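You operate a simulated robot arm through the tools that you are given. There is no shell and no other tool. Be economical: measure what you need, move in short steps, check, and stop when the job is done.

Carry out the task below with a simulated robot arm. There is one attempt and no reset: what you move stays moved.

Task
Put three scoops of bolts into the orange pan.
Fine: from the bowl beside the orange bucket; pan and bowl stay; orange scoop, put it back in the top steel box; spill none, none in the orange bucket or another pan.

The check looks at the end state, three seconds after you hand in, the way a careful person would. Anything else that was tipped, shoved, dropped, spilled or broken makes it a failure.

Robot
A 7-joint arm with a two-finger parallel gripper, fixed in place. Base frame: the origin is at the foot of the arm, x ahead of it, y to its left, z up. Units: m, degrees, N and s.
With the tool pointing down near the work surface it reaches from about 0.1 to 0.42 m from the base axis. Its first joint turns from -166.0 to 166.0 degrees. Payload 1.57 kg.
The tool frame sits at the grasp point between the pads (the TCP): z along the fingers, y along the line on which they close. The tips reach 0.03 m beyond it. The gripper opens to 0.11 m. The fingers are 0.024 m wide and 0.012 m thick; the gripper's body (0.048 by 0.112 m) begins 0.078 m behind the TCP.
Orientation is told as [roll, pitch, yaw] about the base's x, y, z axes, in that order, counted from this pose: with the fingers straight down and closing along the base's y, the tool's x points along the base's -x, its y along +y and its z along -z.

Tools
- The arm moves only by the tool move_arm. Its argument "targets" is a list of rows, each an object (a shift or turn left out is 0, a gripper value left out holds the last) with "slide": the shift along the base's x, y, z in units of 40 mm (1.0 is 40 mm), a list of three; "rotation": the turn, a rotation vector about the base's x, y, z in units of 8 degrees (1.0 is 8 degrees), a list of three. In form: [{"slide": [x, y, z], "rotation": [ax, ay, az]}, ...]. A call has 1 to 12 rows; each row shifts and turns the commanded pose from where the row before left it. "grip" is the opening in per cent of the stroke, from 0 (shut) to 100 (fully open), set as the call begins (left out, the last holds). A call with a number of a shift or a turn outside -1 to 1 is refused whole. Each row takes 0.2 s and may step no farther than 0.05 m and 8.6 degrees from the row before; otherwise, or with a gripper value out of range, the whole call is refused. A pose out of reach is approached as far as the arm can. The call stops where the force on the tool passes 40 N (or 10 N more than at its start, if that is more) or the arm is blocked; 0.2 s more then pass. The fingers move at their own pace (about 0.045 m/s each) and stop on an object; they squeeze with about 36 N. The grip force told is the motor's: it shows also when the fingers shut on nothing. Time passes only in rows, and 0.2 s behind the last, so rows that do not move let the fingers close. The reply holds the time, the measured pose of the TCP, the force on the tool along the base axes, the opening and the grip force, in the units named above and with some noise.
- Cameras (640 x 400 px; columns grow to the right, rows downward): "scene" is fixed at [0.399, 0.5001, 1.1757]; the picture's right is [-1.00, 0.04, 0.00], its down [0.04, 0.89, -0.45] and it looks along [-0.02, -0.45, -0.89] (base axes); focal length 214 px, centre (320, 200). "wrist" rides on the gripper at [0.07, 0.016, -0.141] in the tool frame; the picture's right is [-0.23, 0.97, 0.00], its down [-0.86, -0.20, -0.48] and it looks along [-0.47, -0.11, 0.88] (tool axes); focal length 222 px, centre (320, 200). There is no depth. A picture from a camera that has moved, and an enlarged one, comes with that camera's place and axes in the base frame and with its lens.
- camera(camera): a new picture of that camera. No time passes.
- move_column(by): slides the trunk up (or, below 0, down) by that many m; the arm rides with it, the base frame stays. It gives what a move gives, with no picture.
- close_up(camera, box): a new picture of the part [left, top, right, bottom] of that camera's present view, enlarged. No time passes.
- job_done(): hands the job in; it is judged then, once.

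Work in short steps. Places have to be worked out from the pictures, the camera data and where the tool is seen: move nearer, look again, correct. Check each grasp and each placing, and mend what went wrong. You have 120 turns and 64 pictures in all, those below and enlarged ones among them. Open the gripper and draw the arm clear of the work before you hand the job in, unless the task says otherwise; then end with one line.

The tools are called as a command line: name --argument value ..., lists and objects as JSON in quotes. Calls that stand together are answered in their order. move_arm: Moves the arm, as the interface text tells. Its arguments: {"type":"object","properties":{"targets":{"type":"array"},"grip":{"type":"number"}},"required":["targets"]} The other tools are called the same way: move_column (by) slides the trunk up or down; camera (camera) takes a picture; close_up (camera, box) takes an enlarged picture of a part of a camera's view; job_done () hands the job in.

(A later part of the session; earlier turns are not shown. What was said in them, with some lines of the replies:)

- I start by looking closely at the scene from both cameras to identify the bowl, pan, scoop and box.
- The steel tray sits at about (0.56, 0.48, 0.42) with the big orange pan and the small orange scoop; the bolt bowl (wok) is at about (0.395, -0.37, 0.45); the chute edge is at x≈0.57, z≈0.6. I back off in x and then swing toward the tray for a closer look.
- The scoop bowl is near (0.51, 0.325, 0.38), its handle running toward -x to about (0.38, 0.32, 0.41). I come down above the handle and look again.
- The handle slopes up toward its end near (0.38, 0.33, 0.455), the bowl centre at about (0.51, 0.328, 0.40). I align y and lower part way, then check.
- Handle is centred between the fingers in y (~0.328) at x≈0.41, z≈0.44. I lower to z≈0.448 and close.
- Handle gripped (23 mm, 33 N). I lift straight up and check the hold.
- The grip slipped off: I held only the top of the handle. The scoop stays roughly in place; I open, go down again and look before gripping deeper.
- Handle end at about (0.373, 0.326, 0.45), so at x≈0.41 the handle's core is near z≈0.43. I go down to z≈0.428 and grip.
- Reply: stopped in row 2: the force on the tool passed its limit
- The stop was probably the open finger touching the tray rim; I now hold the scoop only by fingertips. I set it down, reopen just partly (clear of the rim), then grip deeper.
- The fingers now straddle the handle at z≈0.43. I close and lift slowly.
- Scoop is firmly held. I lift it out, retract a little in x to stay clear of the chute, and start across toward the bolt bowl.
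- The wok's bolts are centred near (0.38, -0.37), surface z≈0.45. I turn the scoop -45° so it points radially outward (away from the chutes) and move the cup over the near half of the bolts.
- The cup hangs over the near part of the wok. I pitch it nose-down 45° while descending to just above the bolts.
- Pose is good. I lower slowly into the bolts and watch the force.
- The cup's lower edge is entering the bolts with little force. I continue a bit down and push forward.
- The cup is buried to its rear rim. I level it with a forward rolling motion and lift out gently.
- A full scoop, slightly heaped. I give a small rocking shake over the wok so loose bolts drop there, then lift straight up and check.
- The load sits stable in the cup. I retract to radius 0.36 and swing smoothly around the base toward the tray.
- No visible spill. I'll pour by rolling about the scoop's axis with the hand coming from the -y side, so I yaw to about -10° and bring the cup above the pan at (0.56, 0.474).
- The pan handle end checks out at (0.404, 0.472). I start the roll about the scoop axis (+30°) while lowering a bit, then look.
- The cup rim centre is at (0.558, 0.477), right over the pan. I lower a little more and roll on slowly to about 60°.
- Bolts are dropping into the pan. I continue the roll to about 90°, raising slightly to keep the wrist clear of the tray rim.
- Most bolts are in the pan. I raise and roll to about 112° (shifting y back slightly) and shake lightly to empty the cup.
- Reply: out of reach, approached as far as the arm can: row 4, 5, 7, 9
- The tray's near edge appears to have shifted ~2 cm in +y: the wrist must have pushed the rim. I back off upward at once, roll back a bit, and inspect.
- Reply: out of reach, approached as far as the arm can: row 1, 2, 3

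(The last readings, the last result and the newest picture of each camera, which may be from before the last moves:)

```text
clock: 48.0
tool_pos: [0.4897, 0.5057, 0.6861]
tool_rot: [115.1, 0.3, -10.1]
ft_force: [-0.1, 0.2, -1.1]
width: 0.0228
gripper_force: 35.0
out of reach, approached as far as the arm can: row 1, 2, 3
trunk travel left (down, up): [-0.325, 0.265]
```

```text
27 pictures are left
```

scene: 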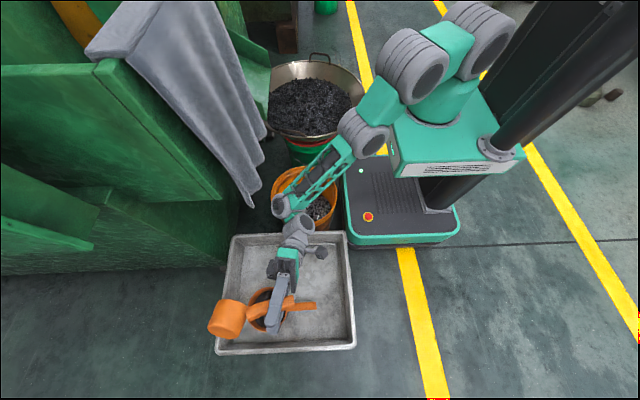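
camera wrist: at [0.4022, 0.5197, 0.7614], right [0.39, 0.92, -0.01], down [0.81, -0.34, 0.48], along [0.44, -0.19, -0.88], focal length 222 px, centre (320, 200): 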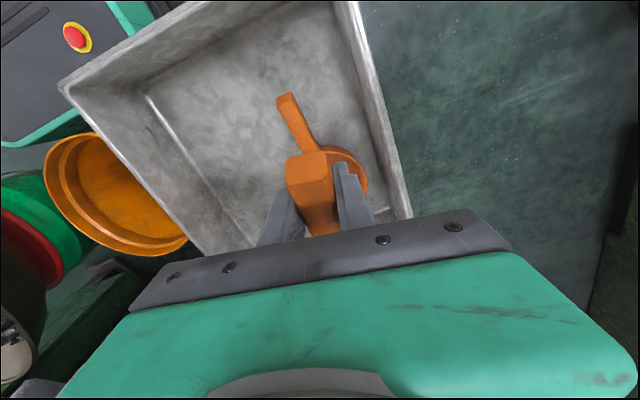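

I roll back toward level so the wrist rises away from the tray, then inspect the tray and pan.

move_arm --targets '[{"slide": [0, 0, 0.1], "rotation": [-0.9, 0.16, 0]}, {"slide": [0, 0, 0.1], "rotation": [-0.9, 0.16, 0]}, {"slide": [0, 0, 0.1], "rotation": [-0.9, 0.16, 0]}, {"rotation": [-0.9, 0.16, 0]}, {"rotation": [-0.9, 0.16, 0]}, {"rotation": [-0.9, 0.16, 0]}]'

close_up --camera "scene" --box '[200, 190, 380, 370]'

camera --camera "wrist"

```text
clock: 49.4
tool_pos: [0.4909, 0.5048, 0.6981]
tool_rot: [71.3, 0.3, -10.0]
ft_force: [0.5, 0.1, -0.9]
width: 0.0229
gripper_force: 35.6
trunk travel left (down, up): [-0.325, 0.265]
```

```text
2.22 times, centred on (290, 280) of scene
camera zoom: at [0.399, 0.5001, 1.1757], right [-1.0, 0.04, 0.0], down [0.04, 0.89, -0.45], along [-0.02, -0.45, -0.89], focal length 477 px, centre (387, 22)
```

zoom: 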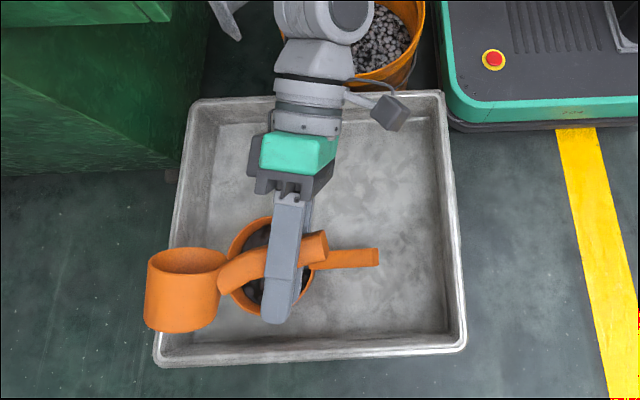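

```text
25 pictures are left
camera wrist: at [0.3995, 0.3904, 0.7604], right [0.28, 0.27, 0.92], down [0.75, -0.66, -0.04], along [0.6, 0.7, -0.39], focal length 222 px, centre (320, 200)
```

wrist: 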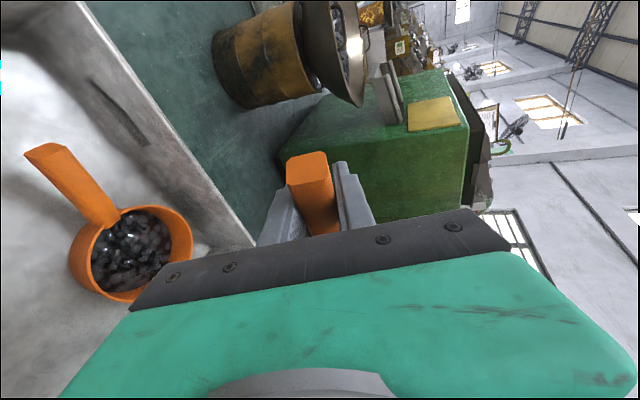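

The cup is empty and the pan holds the load with no stray bolts visible, but the tray slid roughly (+0.01, +0.025); I'll push it back at the end and avoid lowering the wrist again. Now I level the scoop and head back to the bowl.

move_arm --targets '[{"slide": [0, 0, 0.1], "rotation": [-0.97, 0.17, 0]}, {"slide": [0, 0, 0.1], "rotation": [-0.97, 0.17, 0]}, {"slide": [0, 0, 0.1], "rotation": [-0.97, 0.17, 0]}, {"slide": [0, 0, 0.1], "rotation": [-0.97, 0.17, 0]}, {"slide": [0, 0, 0.1], "rotation": [-0.97, 0.17, 0]}, {"slide": [0, 0, 0.1], "rotation": [-0.97, 0.17, 0]}, {"slide": [0, 0, 0.1], "rotation": [-0.97, 0.17, 0]}, {"slide": [0, 0, 0.1], "rotation": [-0.97, 0.17, 0]}, {"slide": [0, 0, 0], "rotation": [-0.97, 0.17, 0]}, {"slide": [-0.65, -0.85, 0]}, {"slide": [-0.65, -0.85, 0]}, {"slide": [-0.65, -0.85, 0]}]'

move_arm --targets '[{"slide": [-0.65, -0.85, 0]}, {"slide": [-0.65, -0.85, 0]}, {"slide": [0, -1, 0]}, {"slide": [0, -1, 0]}, {"slide": [0, -1, 0]}, {"slide": [0, -1, 0]}, {"slide": [0, -1, 0]}, {"slide": [0, -1, 0]}, {"slide": [0, -1, 0]}, {"slide": [0, -1, 0]}, {"slide": [0, -1, 0]}, {"slide": [0, -1, 0]}]'

```text
clock: 52.0
tool_pos: [0.4136, 0.4017, 0.7321]
tool_rot: [0.5, -0.1, -10.2]
ft_force: [-0.4, 0.0, -1.2]
width: 0.0229
gripper_force: 35.5
trunk travel left (down, up): [-0.325, 0.265]
```

```text
clock: 54.6
tool_pos: [0.3612, -0.0656, 0.7313]
tool_rot: [0.4, -0.1, -10.1]
ft_force: [0.6, -0.2, -0.8]
width: 0.0229
gripper_force: 35.7
trunk travel left (down, up): [-0.325, 0.265]
```

Now to the start pose for the second dig, offset about 5 cm sideways from the first trench, including the nose-down pitch.

move_arm --targets '[{"slide": [-0.396, -0.907, 0], "rotation": [0, 0, -0.625]}, {"slide": [-0.396, -0.907, 0], "rotation": [0, 0, -0.625]}, {"slide": [-0.396, -0.907, 0], "rotation": [0, 0, -0.625]}, {"slide": [-0.396, -0.907, 0], "rotation": [0, 0, -0.625]}, {"slide": [-0.396, -0.907, 0], "rotation": [0, 0, -0.625]}, {"slide": [-0.396, -0.907, 0], "rotation": [0, 0, -0.625]}, {"slide": [-0.396, -0.907, 0], "rotation": [0, 0, -0.625]}]'

move_arm --targets '[{"slide": [0, 0, -0.4], "rotation": [0.66, 0.66, 0]}, {"slide": [0, 0, -0.4], "rotation": [0.66, 0.66, 0]}, {"slide": [0, 0, -0.45], "rotation": [0.66, 0.66, 0]}, {"slide": [0, 0, -0.5], "rotation": [0.66, 0.66, 0]}, {"slide": [0, 0, -0.5], "rotation": [0.66, 0.66, 0]}, {"slide": [0, 0, -0.5], "rotation": [0.66, 0.66, 0]}, {"slide": [0, 0, -0.5]}, {"slide": [0, 0, -0.4]}, {"slide": [0, 0, -0.4]}, {"slide": [0, 0, -0.4]}, {"slide": [0, 0, -0.4]}]'

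close_up --camera "scene" --box '[260, 60, 360, 140]'

```text
clock: 56.2
tool_pos: [0.2458, -0.3193, 0.7314]
tool_rot: [0.6, -0.1, -45.3]
ft_force: [-0.1, 0.7, -1.4]
width: 0.0226
gripper_force: 35.8
trunk travel left (down, up): [-0.325, 0.265]
```

```text
clock: 58.6
tool_pos: [0.249, -0.3197, 0.5363]
tool_rot: [0.3, 44.6, -45.3]
ft_force: [-0.7, -0.3, 0.3]
width: 0.0227
gripper_force: 34.7
trunk travel left (down, up): [-0.325, 0.265]
```

```text
5.00 times, centred on (310, 100) of scene
camera zoom: at [0.399, 0.5001, 1.1757], right [-1.0, 0.04, 0.0], down [0.04, 0.89, -0.45], along [-0.02, -0.45, -0.89], focal length 1072 px, centre (370, 700)
```

zoom: 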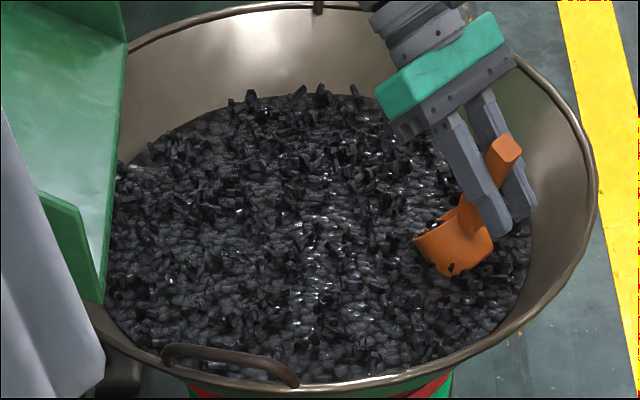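

The cup meets the surface near the edge. I push forward more as it goes down, to stay clear of the sloping wok wall, then level and lift.

move_arm --targets '[{"slide": [0.25, -0.25, -0.1]}, {"slide": [0.25, -0.25, -0.15]}, {"slide": [0.25, -0.25, -0.2]}, {"slide": [0.25, -0.25, -0.2]}, {"slide": [0.25, -0.25, -0.2]}, {"slide": [0.25, -0.25, 0]}, {"slide": [0.25, -0.25, 0]}, {"slide": [0.25, -0.25, 0]}]'

move_arm --targets '[{"slide": [0.1, -0.1, 0], "rotation": [-0.5, -0.5, 0]}, {"slide": [0.1, -0.1, 0], "rotation": [-0.5, -0.5, 0]}, {"slide": [0, 0, 0], "rotation": [-0.5, -0.5, 0]}, {"slide": [0, 0, 0], "rotation": [-0.5, -0.5, 0]}, {"slide": [0, 0, 0.1], "rotation": [-0.5, -0.5, 0]}, {"slide": [0, 0, 0.2], "rotation": [-0.5, -0.5, 0]}, {"slide": [0, 0, 0.3], "rotation": [-0.5, -0.5, 0]}, {"slide": [0, 0, 0.4], "rotation": [-0.46, -0.46, 0]}, {"slide": [0, 0, 0.4]}, {"slide": [0, 0, 0.4]}]'

move_arm --targets '[{"rotation": [0.5, -0.5, 0]}, {"rotation": [-0.5, 0.5, 0]}, {"rotation": [-0.5, 0.5, 0]}, {"rotation": [0.5, -0.5, 0]}, {"rotation": [0.35, 0.35, 0]}, {"rotation": [-0.35, -0.35, 0]}, {}, {"slide": [0, 0, 0.6]}, {"slide": [0, 0, 0.8]}, {"slide": [0, 0, 0.8]}, {"slide": [0, 0, 0.8]}, {"slide": [0, 0, 0.6]}]'

close_up --camera "scene" --box '[270, 0, 370, 80]'

```text
clock: 60.4
tool_pos: [0.348, -0.3388, 0.5035]
tool_rot: [2.8, 44.9, -45.0]
ft_force: [-0.5, 0.3, -1.3]
width: 0.023
gripper_force: 35.6
out of reach, approached as far as the arm can: row 4, 5, 6, 7, 8
trunk travel left (down, up): [-0.325, 0.265]
```

```text
clock: 62.6
tool_pos: [0.3481, -0.3654, 0.5752]
tool_rot: [0.5, 0.0, -45.2]
ft_force: [-0.1, -0.8, -2.0]
width: 0.0229
gripper_force: 35.9
trunk travel left (down, up): [-0.325, 0.265]
```

```text
clock: 65.2
tool_pos: [0.3477, -0.3636, 0.7204]
tool_rot: [0.6, 0.1, -45.1]
ft_force: [0.5, -0.6, -1.9]
width: 0.023
gripper_force: 35.6
trunk travel left (down, up): [-0.325, 0.265]
```

```text
5.00 times, centred on (320, 40) of scene
camera zoom: at [0.399, 0.5001, 1.1757], right [-1.0, 0.04, 0.0], down [0.04, 0.89, -0.45], along [-0.02, -0.45, -0.89], focal length 1072 px, centre (320, 1000)
```

zoom: 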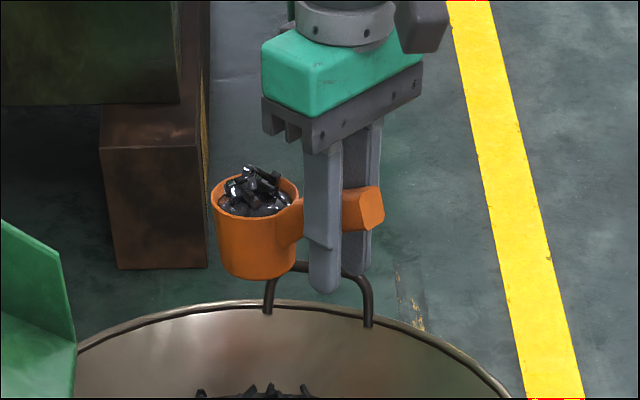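

Full scoop again. I carry it gently back toward the tray.

move_arm --targets '[{"slide": [-0.1, 0.41, 0]}, {"slide": [-0.2, 0.82, 0]}, {"slide": [-0.2, 0.82, 0]}, {"slide": [-0.2, 0.82, 0]}, {"slide": [-0.2, 0.82, 0]}, {"slide": [-0.1, 0.41, 0]}, {"slide": [0.25, 0.75, 0], "rotation": [0, 0, 0.875]}, {"slide": [0.25, 0.75, 0], "rotation": [0, 0, 0.875]}, {"slide": [0.25, 0.75, 0], "rotation": [0, 0, 0.875]}, {"slide": [0.25, 0.75, 0], "rotation": [0, 0, 0.875]}, {"slide": [0.25, 0.75, 0], "rotation": [0, 0, 0.875]}]'

move_arm --targets '[{"slide": [0, 0.8, 0]}, {"slide": [0, 0.85, 0]}, {"slide": [0, 0.85, 0]}, {"slide": [0, 0.85, 0]}, {"slide": [0, 0.85, 0]}, {"slide": [0, 0.85, 0]}, {"slide": [0, 0.85, 0]}, {"slide": [0, 0.85, 0]}, {"slide": [0, 0.85, 0]}, {"slide": [0, 0.85, 0]}, {"slide": [0, 0.85, 0]}]'

```text
clock: 67.6
tool_pos: [0.3581, -0.0499, 0.7205]
tool_rot: [0.5, 0.0, -10.1]
ft_force: [-0.8, -1.1, -1.5]
width: 0.0229
gripper_force: 35.2
trunk travel left (down, up): [-0.325, 0.265]
```

```text
clock: 70.0
tool_pos: [0.3578, 0.3231, 0.7185]
tool_rot: [0.5, -0.1, -10.2]
ft_force: [-0.6, -0.2, -1.9]
width: 0.0228
gripper_force: 34.9
trunk travel left (down, up): [-0.325, 0.265]
```

Moving over the pan (now about (0.567, 0.495)), lowering and starting the roll, then checking alignment.

move_arm --targets '[{"slide": [0.43, 0.67, 0]}, {"slide": [0.43, 0.67, 0]}, {"slide": [0.43, 0.67, 0]}, {"slide": [0.43, 0.67, 0]}, {"slide": [0.43, 0.67, 0]}, {"slide": [0.43, 0.67, 0]}, {"slide": [0.43, 0.67, 0]}, {"slide": [0, 0, -0.8], "rotation": [0.9, -0.16, 0]}, {"slide": [0, 0, -0.9], "rotation": [0.9, -0.16, 0]}, {"slide": [0, 0, -0.9], "rotation": [0.9, -0.16, 0]}, {"slide": [0, 0, -0.9], "rotation": [0.9, -0.16, 0]}]'

close_up --camera "scene" --box '[200, 200, 380, 360]'

```text
clock: 72.4
tool_pos: [0.478, 0.5114, 0.5792]
tool_rot: [29.9, 0.0, -10.3]
ft_force: [0.9, 0.1, -2.9]
width: 0.0231
gripper_force: 34.8
trunk travel left (down, up): [-0.325, 0.265]
```

```text
2.50 times, centred on (290, 280) of scene
camera zoom: at [0.399, 0.5001, 1.1757], right [-1.0, 0.04, 0.0], down [0.04, 0.89, -0.45], along [-0.02, -0.45, -0.89], focal length 536 px, centre (395, 0)
```

zoom: 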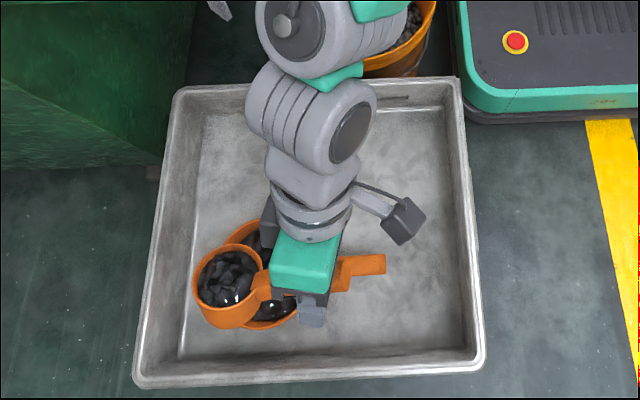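

Cup is centred over the pan. I lower and pour in stages, ending at 0.62 m height with at most ~103° of roll.

move_arm --targets '[{"slide": [0, 0.05, -0.8]}, {"slide": [0, 0.05, -0.7]}, {"rotation": [0.7, -0.123, 0]}, {"rotation": [0.7, -0.123, 0]}, {"rotation": [0.7, -0.123, 0]}, {"rotation": [0.7, -0.123, 0]}, {"rotation": [0.7, -0.123, 0]}, {"slide": [0, 0, 0.15], "rotation": [0.7, -0.123, 0]}, {"slide": [0, 0, 0.15], "rotation": [0.7, -0.123, 0]}, {"slide": [0, 0, 0.2], "rotation": [0.7, -0.123, 0]}, {"slide": [0, 0, 0.2], "rotation": [0.7, -0.123, 0]}]'

move_arm --targets '[{"slide": [0, 0, 0.3], "rotation": [0.7, -0.123, 0]}, {"slide": [0, 0, 0.3], "rotation": [0.5, -0.09, 0]}, {"slide": [0, -0.1, 0.5]}, {"slide": [0, -0.1, 0.5], "rotation": [0.4, -0.07, 0]}, {"slide": [0, -0.1, 0.5], "rotation": [0.5, -0.09, 0]}, {"slide": [0, -0.05, 0.4], "rotation": [0.5, -0.09, 0]}, {"rotation": [-0.5, 0.09, 0]}, {"rotation": [0.5, -0.09, 0]}, {"rotation": [-0.5, 0.09, 0]}, {"rotation": [0.5, -0.09, 0]}, {}, {}]'

close_up --camera "scene" --box '[200, 200, 380, 360]'

```text
clock: 74.8
tool_pos: [0.4775, 0.513, 0.5484]
tool_rot: [80.9, 0.2, -10.1]
ft_force: [0.0, 0.1, -1.2]
width: 0.023
gripper_force: 35.1
trunk travel left (down, up): [-0.325, 0.265]
```

```text
clock: 77.4
tool_pos: [0.4775, 0.499, 0.6469]
tool_rot: [102.1, 0.2, -10.0]
ft_force: [-0.6, -0.4, -0.2]
width: 0.0227
gripper_force: 35.4
trunk travel left (down, up): [-0.325, 0.265]
```

```text
2.50 times, centred on (290, 280) of scene
camera zoom: at [0.399, 0.5001, 1.1757], right [-1.0, 0.04, 0.0], down [0.04, 0.89, -0.45], along [-0.02, -0.45, -0.89], focal length 536 px, centre (395, 0)
```

zoom: 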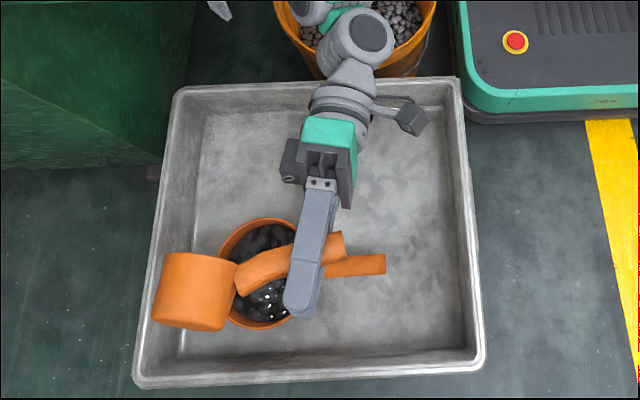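

Clean pour; the tray did not move this time. I level the scoop and return for the third load.

move_arm --targets '[{"slide": [0, 0, 0.2], "rotation": [-0.97, 0.17, 0]}, {"slide": [0, 0, 0.2], "rotation": [-0.97, 0.17, 0]}, {"slide": [0, 0, 0.2], "rotation": [-0.97, 0.17, 0]}, {"slide": [0, 0, 0.2], "rotation": [-0.97, 0.17, 0]}, {"slide": [0, 0, 0.2], "rotation": [-0.97, 0.17, 0]}, {"slide": [0, 0, 0.2], "rotation": [-0.97, 0.17, 0]}, {"slide": [0, 0, 0.2], "rotation": [-0.97, 0.17, 0]}, {"slide": [0, 0, 0.2], "rotation": [-0.97, 0.17, 0]}, {"slide": [0, 0, 0.2], "rotation": [-0.97, 0.17, 0]}, {"slide": [0, 0, 0.2], "rotation": [-0.97, 0.17, 0]}, {"slide": [0, 0, 0.1], "rotation": [-0.97, 0.17, 0]}, {"rotation": [-0.97, 0.17, 0]}]'

move_arm --targets '[{"slide": [-0.6, -0.85, 0], "rotation": [-0.93, 0.164, 0]}, {"slide": [-0.6, -0.85, 0]}, {"slide": [-0.6, -0.85, 0]}, {"slide": [-0.6, -0.85, 0]}, {"slide": [-0.55, -0.85, 0]}, {"slide": [0, -1, 0]}, {"slide": [0, -1, 0]}, {"slide": [0, -1, 0]}, {"slide": [0, -1, 0]}, {"slide": [0, -1, 0]}, {"slide": [0, -1, 0]}, {"slide": [0, -1, 0]}]'

close_up --camera "scene" --box '[220, 60, 380, 160]'

```text
clock: 80.0
tool_pos: [0.4794, 0.4993, 0.7327]
tool_rot: [7.4, 0.0, -10.1]
ft_force: [-0.3, 0.6, -1.0]
width: 0.023
gripper_force: 35.2
trunk travel left (down, up): [-0.325, 0.265]
```

```text
clock: 82.6
tool_pos: [0.3619, 0.0487, 0.7313]
tool_rot: [-0.1, -0.1, -10.2]
ft_force: [-0.2, 0.9, -0.7]
width: 0.0228
gripper_force: 35.8
trunk travel left (down, up): [-0.325, 0.265]
```

```text
4.00 times, centred on (300, 110) of scene
camera zoom: at [0.399, 0.5001, 1.1757], right [-1.0, 0.04, 0.0], down [0.04, 0.89, -0.45], along [-0.02, -0.45, -0.89], focal length 858 px, centre (400, 560)
```

zoom: 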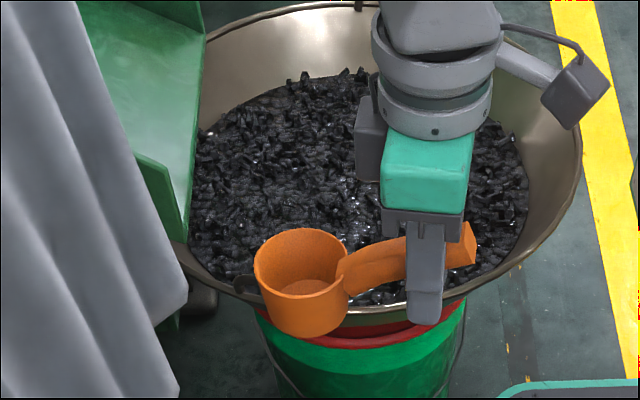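

Cup empty. Third trip: similar path to the first dig.

move_arm --targets '[{"slide": [0, -1, 0]}, {"slide": [0, -1, 0]}, {"slide": [0, -1, 0]}, {"slide": [-0.26, -0.855, 0], "rotation": [0, 0, -0.73]}, {"slide": [-0.26, -0.855, 0], "rotation": [0, 0, -0.73]}, {"slide": [-0.26, -0.855, 0], "rotation": [0, 0, -0.73]}, {"slide": [-0.26, -0.855, 0], "rotation": [0, 0, -0.73]}, {"slide": [-0.26, -0.855, 0], "rotation": [0, 0, -0.73]}, {"slide": [-0.26, -0.855, 0], "rotation": [0, 0, -0.73]}]'

move_arm --targets '[{"slide": [0, 0, -0.4], "rotation": [0.66, 0.66, 0]}, {"slide": [0, 0, -0.4], "rotation": [0.66, 0.66, 0]}, {"slide": [0, 0, -0.45], "rotation": [0.66, 0.66, 0]}, {"slide": [0, 0, -0.5], "rotation": [0.66, 0.66, 0]}, {"slide": [0, 0, -0.5], "rotation": [0.66, 0.66, 0]}, {"slide": [0, 0, -0.5], "rotation": [0.66, 0.66, 0]}, {"slide": [0, 0, -0.5]}, {"slide": [0, 0, -0.4]}, {"slide": [0, 0, -0.4]}, {"slide": [0, 0, -0.4]}, {"slide": [0, 0, -0.4]}]'

move_arm --targets '[{"slide": [0.1, -0.1, -0.3]}, {"slide": [0.15, -0.15, -0.3]}, {"slide": [0.2, -0.2, -0.2]}, {"slide": [0.25, -0.25, 0]}, {"slide": [0.25, -0.25, 0]}, {"slide": [0.25, -0.25, 0]}]'

move_arm --targets '[{"slide": [0.1, -0.1, 0], "rotation": [-0.5, -0.5, 0]}, {"slide": [0.1, -0.1, 0], "rotation": [-0.5, -0.5, 0]}, {"slide": [0, 0, 0], "rotation": [-0.5, -0.5, 0]}, {"slide": [0, 0, 0], "rotation": [-0.5, -0.5, 0]}, {"slide": [0, 0, 0.1], "rotation": [-0.5, -0.5, 0]}, {"slide": [0, 0, 0.2], "rotation": [-0.5, -0.5, 0]}, {"slide": [0, 0, 0.3], "rotation": [-0.5, -0.5, 0]}, {"slide": [0, 0, 0.4], "rotation": [-0.46, -0.46, 0]}, {"slide": [0, 0, 0.4]}, {"slide": [0, 0, 0.4]}]'

move_arm --targets '[{"rotation": [0.5, -0.5, 0]}, {"rotation": [-0.5, 0.5, 0]}, {"rotation": [-0.5, 0.5, 0]}, {"rotation": [0.5, -0.5, 0]}, {"rotation": [0.35, 0.35, 0]}, {"rotation": [-0.35, -0.35, 0]}, {}, {"slide": [0, 0, 0.6]}, {"slide": [0, 0, 0.8]}, {"slide": [0, 0, 0.8]}, {"slide": [0, 0, 0.8]}, {"slide": [0, 0, 0.6]}]'

close_up --camera "scene" --box '[260, 0, 360, 80]'

```text
clock: 84.6
tool_pos: [0.2987, -0.2745, 0.7328]
tool_rot: [0.0, -0.1, -45.3]
ft_force: [0.2, 0.3, -1.1]
width: 0.0229
gripper_force: 35.1
trunk travel left (down, up): [-0.325, 0.265]
```

```text
clock: 87.0
tool_pos: [0.2993, -0.2752, 0.5384]
tool_rot: [-0.2, 44.6, -45.3]
ft_force: [-0.6, -0.3, -0.3]
width: 0.0227
gripper_force: 35.4
trunk travel left (down, up): [-0.325, 0.265]
```

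```text
clock: 88.4
tool_pos: [0.3457, -0.3249, 0.5054]
tool_rot: [-0.2, 44.7, -45.2]
ft_force: [-0.1, -0.4, -0.9]
width: 0.0229
gripper_force: 35.8
trunk travel left (down, up): [-0.325, 0.265]
```

```text
clock: 90.6
tool_pos: [0.354, -0.3334, 0.5769]
tool_rot: [0.1, -0.1, -45.2]
ft_force: [-0.1, 1.3, -1.5]
width: 0.0228
gripper_force: 35.6
trunk travel left (down, up): [-0.325, 0.265]
```

```text
clock: 93.2
tool_pos: [0.3532, -0.3312, 0.7203]
tool_rot: [0.1, -0.1, -45.2]
ft_force: [-1.9, -1.0, -1.3]
width: 0.023
gripper_force: 35.9
trunk travel left (down, up): [-0.325, 0.265]
```

```text
5.00 times, centred on (310, 40) of scene
camera zoom: at [0.399, 0.5001, 1.1757], right [-1.0, 0.04, 0.0], down [0.04, 0.89, -0.45], along [-0.02, -0.45, -0.89], focal length 1072 px, centre (370, 1000)
```

zoom: 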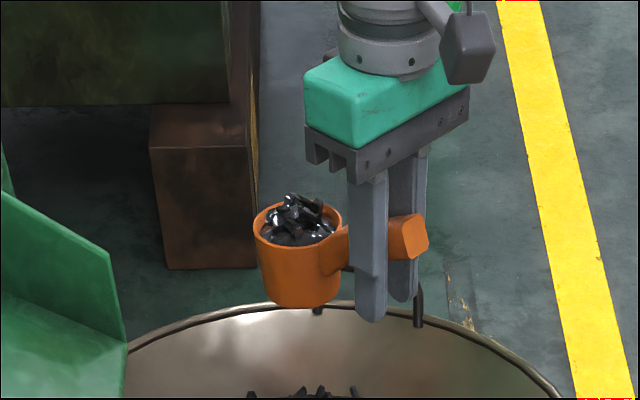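

Third full scoop. Carrying it across the same way.

move_arm --targets '[{"slide": [-0.1, 0.41, 0]}, {"slide": [-0.2, 0.82, 0]}, {"slide": [-0.2, 0.82, 0]}, {"slide": [-0.2, 0.82, 0]}, {"slide": [-0.2, 0.82, 0]}, {"slide": [-0.1, 0.41, 0]}, {"slide": [0.22, 0.75, 0], "rotation": [0, 0, 0.875]}, {"slide": [0.22, 0.75, 0], "rotation": [0, 0, 0.875]}, {"slide": [0.22, 0.75, 0], "rotation": [0, 0, 0.875]}, {"slide": [0.22, 0.75, 0], "rotation": [0, 0, 0.875]}, {"slide": [0.22, 0.75, 0], "rotation": [0, 0, 0.875]}]'

move_arm --targets '[{"slide": [0, 0.8, 0]}, {"slide": [0, 0.85, 0]}, {"slide": [0, 0.85, 0]}, {"slide": [0, 0.85, 0]}, {"slide": [0, 0.85, 0]}, {"slide": [0, 0.85, 0]}, {"slide": [0, 0.85, 0]}, {"slide": [0, 0.85, 0]}, {"slide": [0, 0.85, 0]}, {"slide": [0, 0.85, 0]}]'

```text
clock: 95.6
tool_pos: [0.3573, -0.0168, 0.722]
tool_rot: [0.0, -0.1, -10.0]
ft_force: [-0.1, 1.0, -1.1]
width: 0.023
gripper_force: 35.7
trunk travel left (down, up): [-0.325, 0.265]
```

```text
clock: 97.8
tool_pos: [0.3552, 0.3228, 0.7201]
tool_rot: [-0.1, -0.1, -10.2]
ft_force: [0.4, -0.7, -1.6]
width: 0.0229
gripper_force: 35.4
trunk travel left (down, up): [-0.325, 0.265]
```

Over the pan again, with the first 30° of roll; then a check.

move_arm --targets '[{"slide": [0.44, 0.67, 0]}, {"slide": [0.44, 0.67, 0]}, {"slide": [0.44, 0.67, 0]}, {"slide": [0.44, 0.67, 0]}, {"slide": [0.44, 0.67, 0]}, {"slide": [0.44, 0.67, 0]}, {"slide": [0.44, 0.67, 0]}, {"slide": [0, 0, -0.8], "rotation": [0.9, -0.16, 0]}, {"slide": [0, 0, -0.9], "rotation": [0.9, -0.16, 0]}, {"slide": [0, 0, -0.9], "rotation": [0.9, -0.16, 0]}, {"slide": [0, 0, -0.9], "rotation": [0.9, -0.16, 0]}]'

close_up --camera "scene" --box '[200, 200, 380, 360]'

```text
clock: 100.2
tool_pos: [0.4807, 0.5075, 0.5814]
tool_rot: [29.3, -0.1, -10.2]
ft_force: [-0.2, 0.0, -0.6]
width: 0.023
gripper_force: 35.2
trunk travel left (down, up): [-0.325, 0.265]
```

```text
2.50 times, centred on (290, 280) of scene
camera zoom: at [0.399, 0.5001, 1.1757], right [-1.0, 0.04, 0.0], down [0.04, 0.89, -0.45], along [-0.02, -0.45, -0.89], focal length 536 px, centre (395, 0)
```

zoom: 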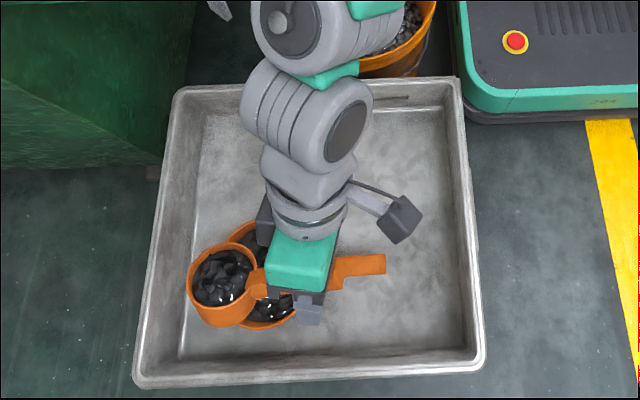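

Aligned as before. Same staged pour.

move_arm --targets '[{"slide": [-0.05, 0.08, -0.8]}, {"slide": [0, 0.08, -0.7]}, {"rotation": [0.7, -0.123, 0]}, {"rotation": [0.7, -0.123, 0]}, {"rotation": [0.7, -0.123, 0]}, {"rotation": [0.7, -0.123, 0]}, {"rotation": [0.7, -0.123, 0]}, {"slide": [0, 0, 0.15], "rotation": [0.7, -0.123, 0]}, {"slide": [0, 0, 0.15], "rotation": [0.7, -0.123, 0]}, {"slide": [0, 0, 0.2], "rotation": [0.7, -0.123, 0]}, {"slide": [0, 0, 0.2], "rotation": [0.7, -0.123, 0]}]'

move_arm --targets '[{"slide": [0, 0, 0.3], "rotation": [0.7, -0.123, 0]}, {"slide": [0, 0, 0.3], "rotation": [0.5, -0.09, 0]}, {"slide": [0, -0.1, 0.5]}, {"slide": [0, -0.1, 0.5], "rotation": [0.4, -0.07, 0]}, {"slide": [0, -0.1, 0.5], "rotation": [0.5, -0.09, 0]}, {"slide": [0, -0.05, 0.4], "rotation": [0.5, -0.09, 0]}, {"rotation": [-0.5, 0.09, 0]}, {"rotation": [0.5, -0.09, 0]}, {"rotation": [-0.5, 0.09, 0]}, {"rotation": [0.5, -0.09, 0]}, {}, {}]'

close_up --camera "scene" --box '[200, 200, 380, 360]'

```text
clock: 102.6
tool_pos: [0.4793, 0.5141, 0.5492]
tool_rot: [80.4, 0.2, -10.1]
ft_force: [0.6, 0.1, -0.6]
width: 0.0231
gripper_force: 35.3
trunk travel left (down, up): [-0.325, 0.265]
```

```text
clock: 105.2
tool_pos: [0.4792, 0.5, 0.6488]
tool_rot: [101.4, 0.2, -10.0]
ft_force: [0.2, 0.5, -1.2]
width: 0.0227
gripper_force: 35.1
trunk travel left (down, up): [-0.325, 0.265]
```

```text
2.50 times, centred on (290, 280) of scene
camera zoom: at [0.399, 0.5001, 1.1757], right [-1.0, 0.04, 0.0], down [0.04, 0.89, -0.45], along [-0.02, -0.45, -0.89], focal length 536 px, centre (395, 0)
```

zoom: 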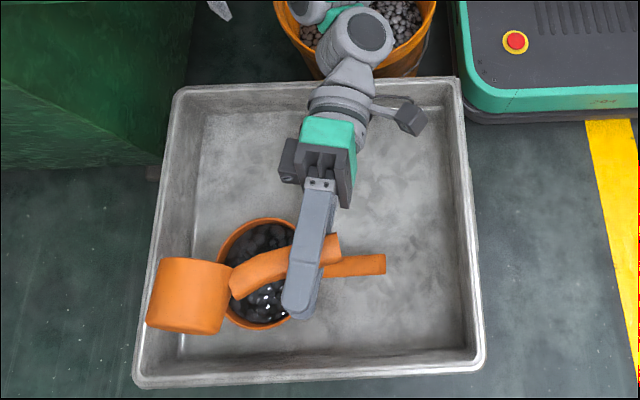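

Third load is in the pan, no strays visible. I level the scoop and bring it above its old spot in the box (now about (0.424, 0.352)).

move_arm --targets '[{"slide": [0, 0, 0.2], "rotation": [-0.97, 0.17, 0]}, {"slide": [0, 0, 0.2], "rotation": [-0.97, 0.17, 0]}, {"slide": [0, 0, 0.2], "rotation": [-0.97, 0.17, 0]}, {"slide": [0, 0, 0.2], "rotation": [-0.97, 0.17, 0]}, {"slide": [0, 0, 0.2], "rotation": [-0.97, 0.17, 0]}, {"slide": [0, 0, 0.2], "rotation": [-0.97, 0.17, 0]}, {"slide": [0, 0, 0.2], "rotation": [-0.97, 0.17, 0]}, {"slide": [0, 0, 0.2], "rotation": [-0.97, 0.17, 0]}, {"slide": [0, 0, 0.2], "rotation": [-0.97, 0.17, 0]}, {"slide": [0, 0, 0], "rotation": [-0.97, 0.17, 0]}, {"rotation": [-0.97, 0.17, 0]}, {"rotation": [-0.97, 0.17, 0]}]'

move_arm --targets '[{"slide": [-0.27, -0.74, 0], "rotation": [-0.85, 0.15, 0]}, {"slide": [-0.27, -0.74, 0], "rotation": [0, 0, 0.31]}, {"slide": [-0.27, -0.74, 0], "rotation": [0, 0, 0.31]}, {"slide": [-0.27, -0.74, 0], "rotation": [0, 0, 0.31]}, {"slide": [-0.29, -0.74, 0], "rotation": [0, 0, 0.31]}, {"slide": [0, 0, -1]}, {"slide": [0, 0, -1]}, {"slide": [0, 0, -1]}, {"slide": [0, 0, -1]}]'

close_up --camera "scene" --box '[200, 200, 380, 360]'

```text
clock: 107.8
tool_pos: [0.4787, 0.4996, 0.7211]
tool_rot: [6.8, -0.2, -10.1]
ft_force: [-0.2, 0.3, -0.6]
width: 0.0233
gripper_force: 35.5
trunk travel left (down, up): [-0.325, 0.265]
```

```text
clock: 109.8
tool_pos: [0.4234, 0.354, 0.561]
tool_rot: [0.1, -0.3, -0.2]
ft_force: [0.8, 0.9, -1.1]
width: 0.0228
gripper_force: 35.8
trunk travel left (down, up): [-0.325, 0.265]
```

```text
2.50 times, centred on (290, 280) of scene
camera zoom: at [0.399, 0.5001, 1.1757], right [-1.0, 0.04, 0.0], down [0.04, 0.89, -0.45], along [-0.02, -0.45, -0.89], focal length 536 px, centre (395, 0)
```

zoom: 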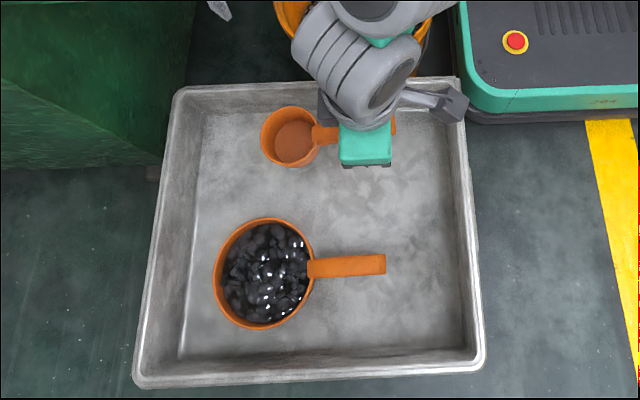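

Pan is well filled, no strays. I lower the scoop onto the box floor gently.

move_arm --targets '[{"slide": [0, 0, -0.8]}, {"slide": [0, 0, -0.8]}, {"slide": [0, 0, -0.7]}, {"slide": [0, 0, -0.4]}, {"slide": [0, 0, -0.3]}, {"slide": [0, 0, -0.2]}, {"slide": [0, 0, -0.06]}]'

```text
clock: 111.4
tool_pos: [0.4251, 0.3517, 0.4323]
tool_rot: [0.3, -0.2, -0.2]
ft_force: [-4.6, -0.5, 14.7]
width: 0.0229
gripper_force: 35.0
trunk travel left (down, up): [-0.325, 0.265]
```

Contact with the floor (about 15 N) at z≈0.432. I relieve slightly and open part way.

move_arm --targets '[{"slide": [0, 0, 0.08]}, {}]'

move_arm --targets '[{}, {}, {}, {}]' --grip 48

move_arm --targets '[{"slide": [0, 0, 0.5]}, {"slide": [0, 0, 0.8]}, {"slide": [0, 0, 1]}, {"slide": [0, 0, 1]}, {"slide": [0, 0, 1]}]'

close_up --camera "scene" --box '[176, 190, 400, 375]'

camera --camera "wrist"

```text
clock: 112.0
tool_pos: [0.4237, 0.3508, 0.4327]
tool_rot: [-0.1, 0.1, -0.2]
ft_force: [0.5, -0.2, -0.2]
width: 0.023
gripper_force: 36.1
trunk travel left (down, up): [-0.325, 0.265]
```

```text
clock: 113.0
tool_pos: [0.4215, 0.3517, 0.4342]
tool_rot: [0.1, -0.1, -0.1]
ft_force: [-0.8, 0.3, 0.0]
width: 0.0526
gripper_force: 0.1
trunk travel left (down, up): [-0.325, 0.265]
```

```text
clock: 114.2
tool_pos: [0.4237, 0.3507, 0.6048]
tool_rot: [0.0, -0.1, -0.2]
ft_force: [0.2, -0.4, -0.6]
width: 0.0529
gripper_force: 0.0
trunk travel left (down, up): [-0.325, 0.265]
```

```text
2.16 times, centred on (288, 282) of scene
camera zoom: at [0.399, 0.5001, 1.1757], right [-1.0, 0.04, 0.0], down [0.04, 0.89, -0.45], along [-0.02, -0.45, -0.89], focal length 464 px, centre (389, 22)
```

zoom: 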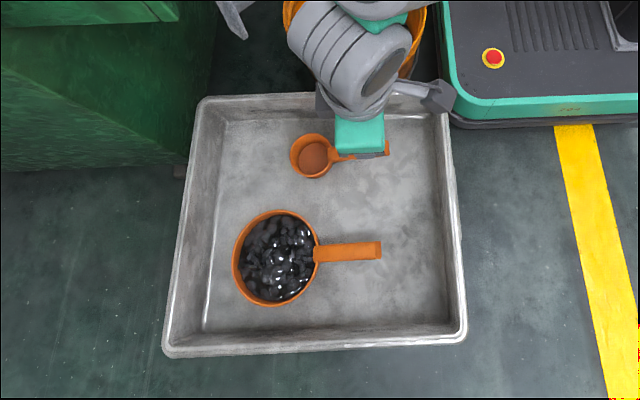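

```text
14 pictures are left
camera wrist: at [0.3543, 0.367, 0.7477], right [0.23, 0.97, 0.0], down [0.85, -0.2, 0.48], along [0.47, -0.11, -0.88], focal length 222 px, centre (320, 200)
```

wrist: 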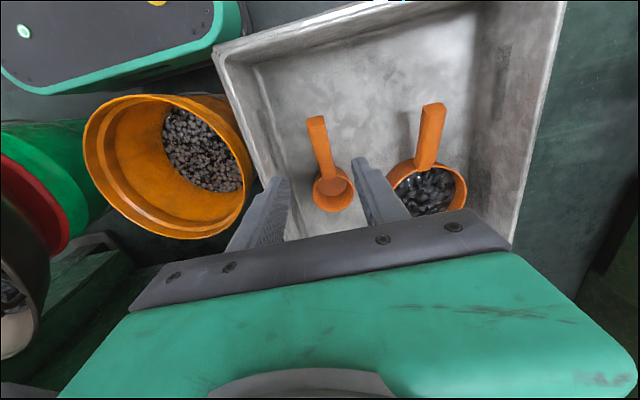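

The scoop is back in the box. Comparing corners, the box sits about (+0.01, +0.022) off its original place. I'll pinch its -y rim (y≈0.265) gently and draw it back; first I position above the rim and check.

move_arm --targets '[{"slide": [0.43, -0.69, 0]}, {"slide": [0.43, -0.69, 0]}, {"slide": [0.42, -0.69, 0]}, {"slide": [0, 0, -0.9]}, {"slide": [0, 0, -0.9]}]'

close_up --camera "wrist" --box '[160, 60, 480, 260]'

close_up --camera "scene" --box '[230, 190, 358, 270]'

```text
clock: 115.4
tool_pos: [0.475, 0.2689, 0.5361]
tool_rot: [0.1, -0.2, -0.1]
ft_force: [0.6, -0.3, 0.3]
width: 0.053
gripper_force: 0.1
trunk travel left (down, up): [-0.325, 0.265]
```

```text
2.00 times, centred on (320, 160) of wrist
camera zoom: at [0.4056, 0.2854, 0.6774], right [0.23, 0.97, 0.0], down [0.85, -0.2, 0.48], along [0.47, -0.11, -0.88], focal length 444 px, centre (320, 280)
```

zoom: 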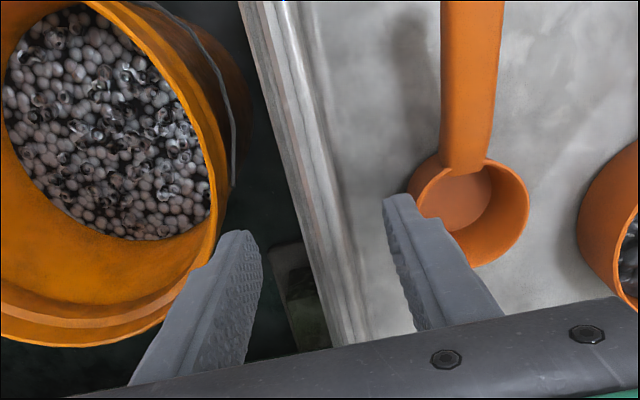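

```text
5.00 times, centred on (294, 230) of scene
camera zoom: at [0.399, 0.5001, 1.1757], right [-1.0, 0.04, 0.0], down [0.04, 0.89, -0.45], along [-0.02, -0.45, -0.89], focal length 1072 px, centre (450, 50)
```

zoom: 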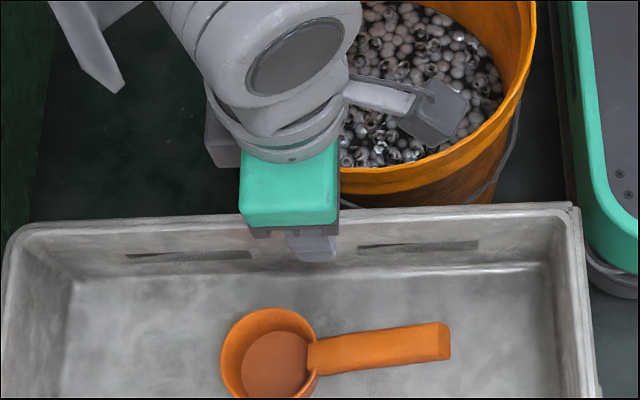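

The rim centre is ~5 mm to the -y side of the tool axis (y≈0.263). I correct, descend so the fingers straddle it, and close.

move_arm --targets '[{"slide": [0, -0.13, -0.6]}, {"slide": [0, 0, -0.6]}, {"slide": [0, 0, -0.55]}]'

move_arm --targets '[{}, {}, {}, {}, {}]' --grip 0

camera --camera "scene"

```text
clock: 116.2
tool_pos: [0.475, 0.2641, 0.4657]
tool_rot: [0.1, -0.1, -0.2]
ft_force: [-0.2, 0.3, -0.4]
width: 0.0532
gripper_force: 0.0
trunk travel left (down, up): [-0.325, 0.265]
```

```text
clock: 117.4
tool_pos: [0.4757, 0.2642, 0.4646]
tool_rot: [0.1, -0.2, -0.1]
ft_force: [-0.3, 5.3, 1.4]
width: 0.0061
gripper_force: 25.8
trunk travel left (down, up): [-0.325, 0.265]
```

```text
11 pictures are left
```

scene: 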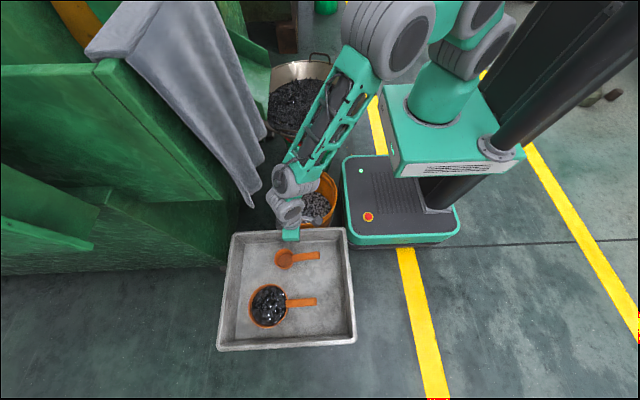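

The rim is pinched (6 mm). I draw the box slowly back by about half and compare with the very first close-up.

move_arm --targets '[{}, {"slide": [-0.05, -0.1, 0]}, {"slide": [-0.05, -0.1, 0]}, {"slide": [-0.05, -0.1, 0]}, {}]'

close_up --camera "scene" --box '[200, 210, 380, 350]'

```text
clock: 118.6
tool_pos: [0.4701, 0.2521, 0.4652]
tool_rot: [0.2, -0.1, -0.2]
ft_force: [4.1, 3.4, 1.7]
width: 0.006
gripper_force: 25.6
trunk travel left (down, up): [-0.325, 0.265]
```

```text
2.86 times, centred on (290, 280) of scene
camera zoom: at [0.399, 0.5001, 1.1757], right [-1.0, 0.04, 0.0], down [0.04, 0.89, -0.45], along [-0.02, -0.45, -0.89], focal length 613 px, centre (406, -29)
```

zoom: 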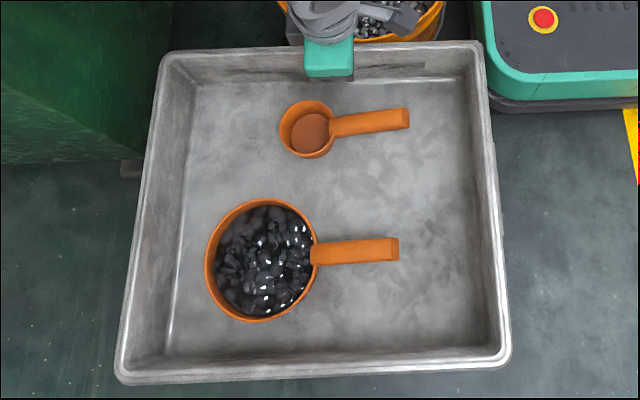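

The y position is already restored; only about 8 mm in x remains. I draw it -x by that.

move_arm --targets '[{"slide": [-0.07, 0.01, 0]}, {"slide": [-0.07, 0.01, 0]}, {"slide": [-0.07, 0, 0]}, {}]'

close_up --camera "scene" --box '[200, 210, 380, 350]'

```text
clock: 119.6
tool_pos: [0.4606, 0.2517, 0.4661]
tool_rot: [0.0, -0.1, -0.2]
ft_force: [5.3, -2.6, 1.1]
width: 0.0063
gripper_force: 25.9
trunk travel left (down, up): [-0.325, 0.265]
```

```text
2.86 times, centred on (290, 280) of scene
camera zoom: at [0.399, 0.5001, 1.1757], right [-1.0, 0.04, 0.0], down [0.04, 0.89, -0.45], along [-0.02, -0.45, -0.89], focal length 613 px, centre (406, -29)
```

zoom: 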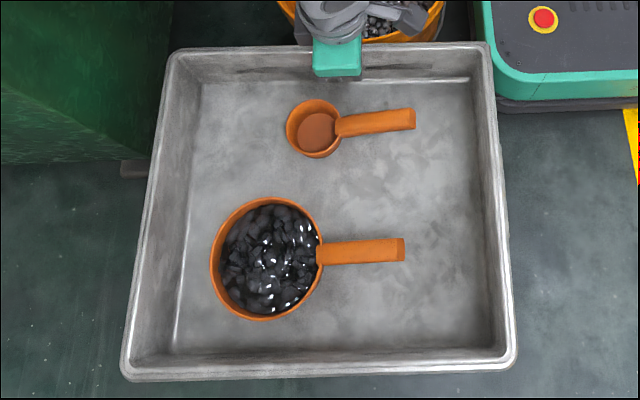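

Box, pan and scoop now match the starting picture within a millimetre or two. I release, lift straight up and draw the arm clear.

move_arm --targets '[{}, {}, {}, {}]' --grip 45

move_arm --targets '[{"slide": [0, 0, 0.4]}, {"slide": [0, 0, 0.8]}, {"slide": [0, 0, 1]}, {"slide": [0, 0, 1]}, {"slide": [0, 0, 1]}, {"slide": [-0.5, 0, 1]}, {"slide": [-0.8, 0, 0.8]}, {"slide": [-1, -0.5, 0.4]}, {"slide": [-0.7, -0.7, 0]}, {"slide": [0, -1, 0]}, {"slide": [0, -1, 0]}, {"slide": [0, -1, 0]}]'

camera --camera "scene"

close_up --camera "scene" --box '[200, 210, 380, 350]'

close_up --camera "scene" --box '[200, 40, 400, 230]'

```text
clock: 120.6
tool_pos: [0.4614, 0.2534, 0.4651]
tool_rot: [0.1, -0.2, -0.2]
ft_force: [0.1, -0.2, -0.6]
width: 0.0494
gripper_force: 0.1
trunk travel left (down, up): [-0.325, 0.265]
```

```text
clock: 123.2
tool_pos: [0.3426, 0.0841, 0.7219]
tool_rot: [0.1, -0.1, -0.2]
ft_force: [-0.8, 0.6, -0.2]
width: 0.0493
gripper_force: 0.1
trunk travel left (down, up): [-0.325, 0.265]
```

```text
8 pictures are left
```

scene: 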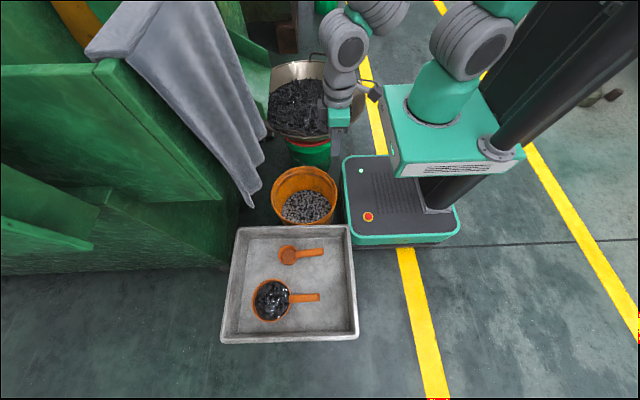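

```text
2.86 times, centred on (290, 280) of scene
camera zoom: at [0.399, 0.5001, 1.1757], right [-1.0, 0.04, 0.0], down [0.04, 0.89, -0.45], along [-0.02, -0.45, -0.89], focal length 613 px, centre (406, -29)
```

zoom: 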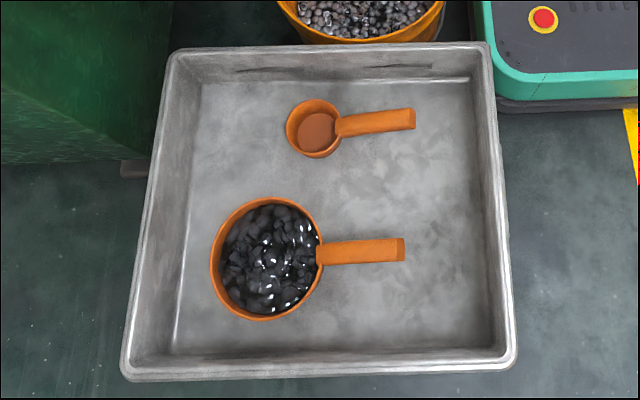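

```text
2.11 times, centred on (300, 135) of scene
camera zoom: at [0.399, 0.5001, 1.1757], right [-1.0, 0.04, 0.0], down [0.04, 0.89, -0.45], along [-0.02, -0.45, -0.89], focal length 452 px, centre (362, 337)
```

zoom: 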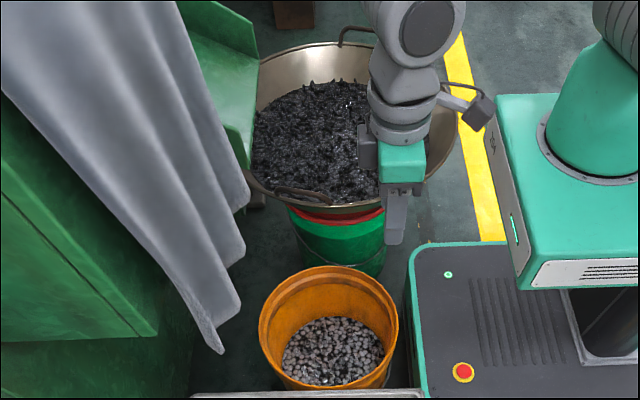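

Everything is in place: pan filled, scoop in the box, no strays, and the bucket and bowl unchanged. I open the gripper fully and hand in.

move_arm --targets '[{"slide": [0, 0, 0.5]}, {"slide": [0, 0, 0.5]}, {}, {}]' --grip 100

job_done

```text
clock: 124.2
tool_pos: [0.3426, 0.0843, 0.7613]
tool_rot: [0.1, -0.1, -0.2]
ft_force: [-0.5, -0.3, -0.2]
width: 0.11
gripper_force: 0.2
trunk travel left (down, up): [-0.325, 0.265]
```

```text
The job is handed in.
```

I put three full scoops of bolts from the bowl into the orange pan and set the scoop back in the top steel box, with no spills visible; the wrist pushed the box and pan about 2 cm during the first pour, and I drew them back to within a few millimetres of where they started.
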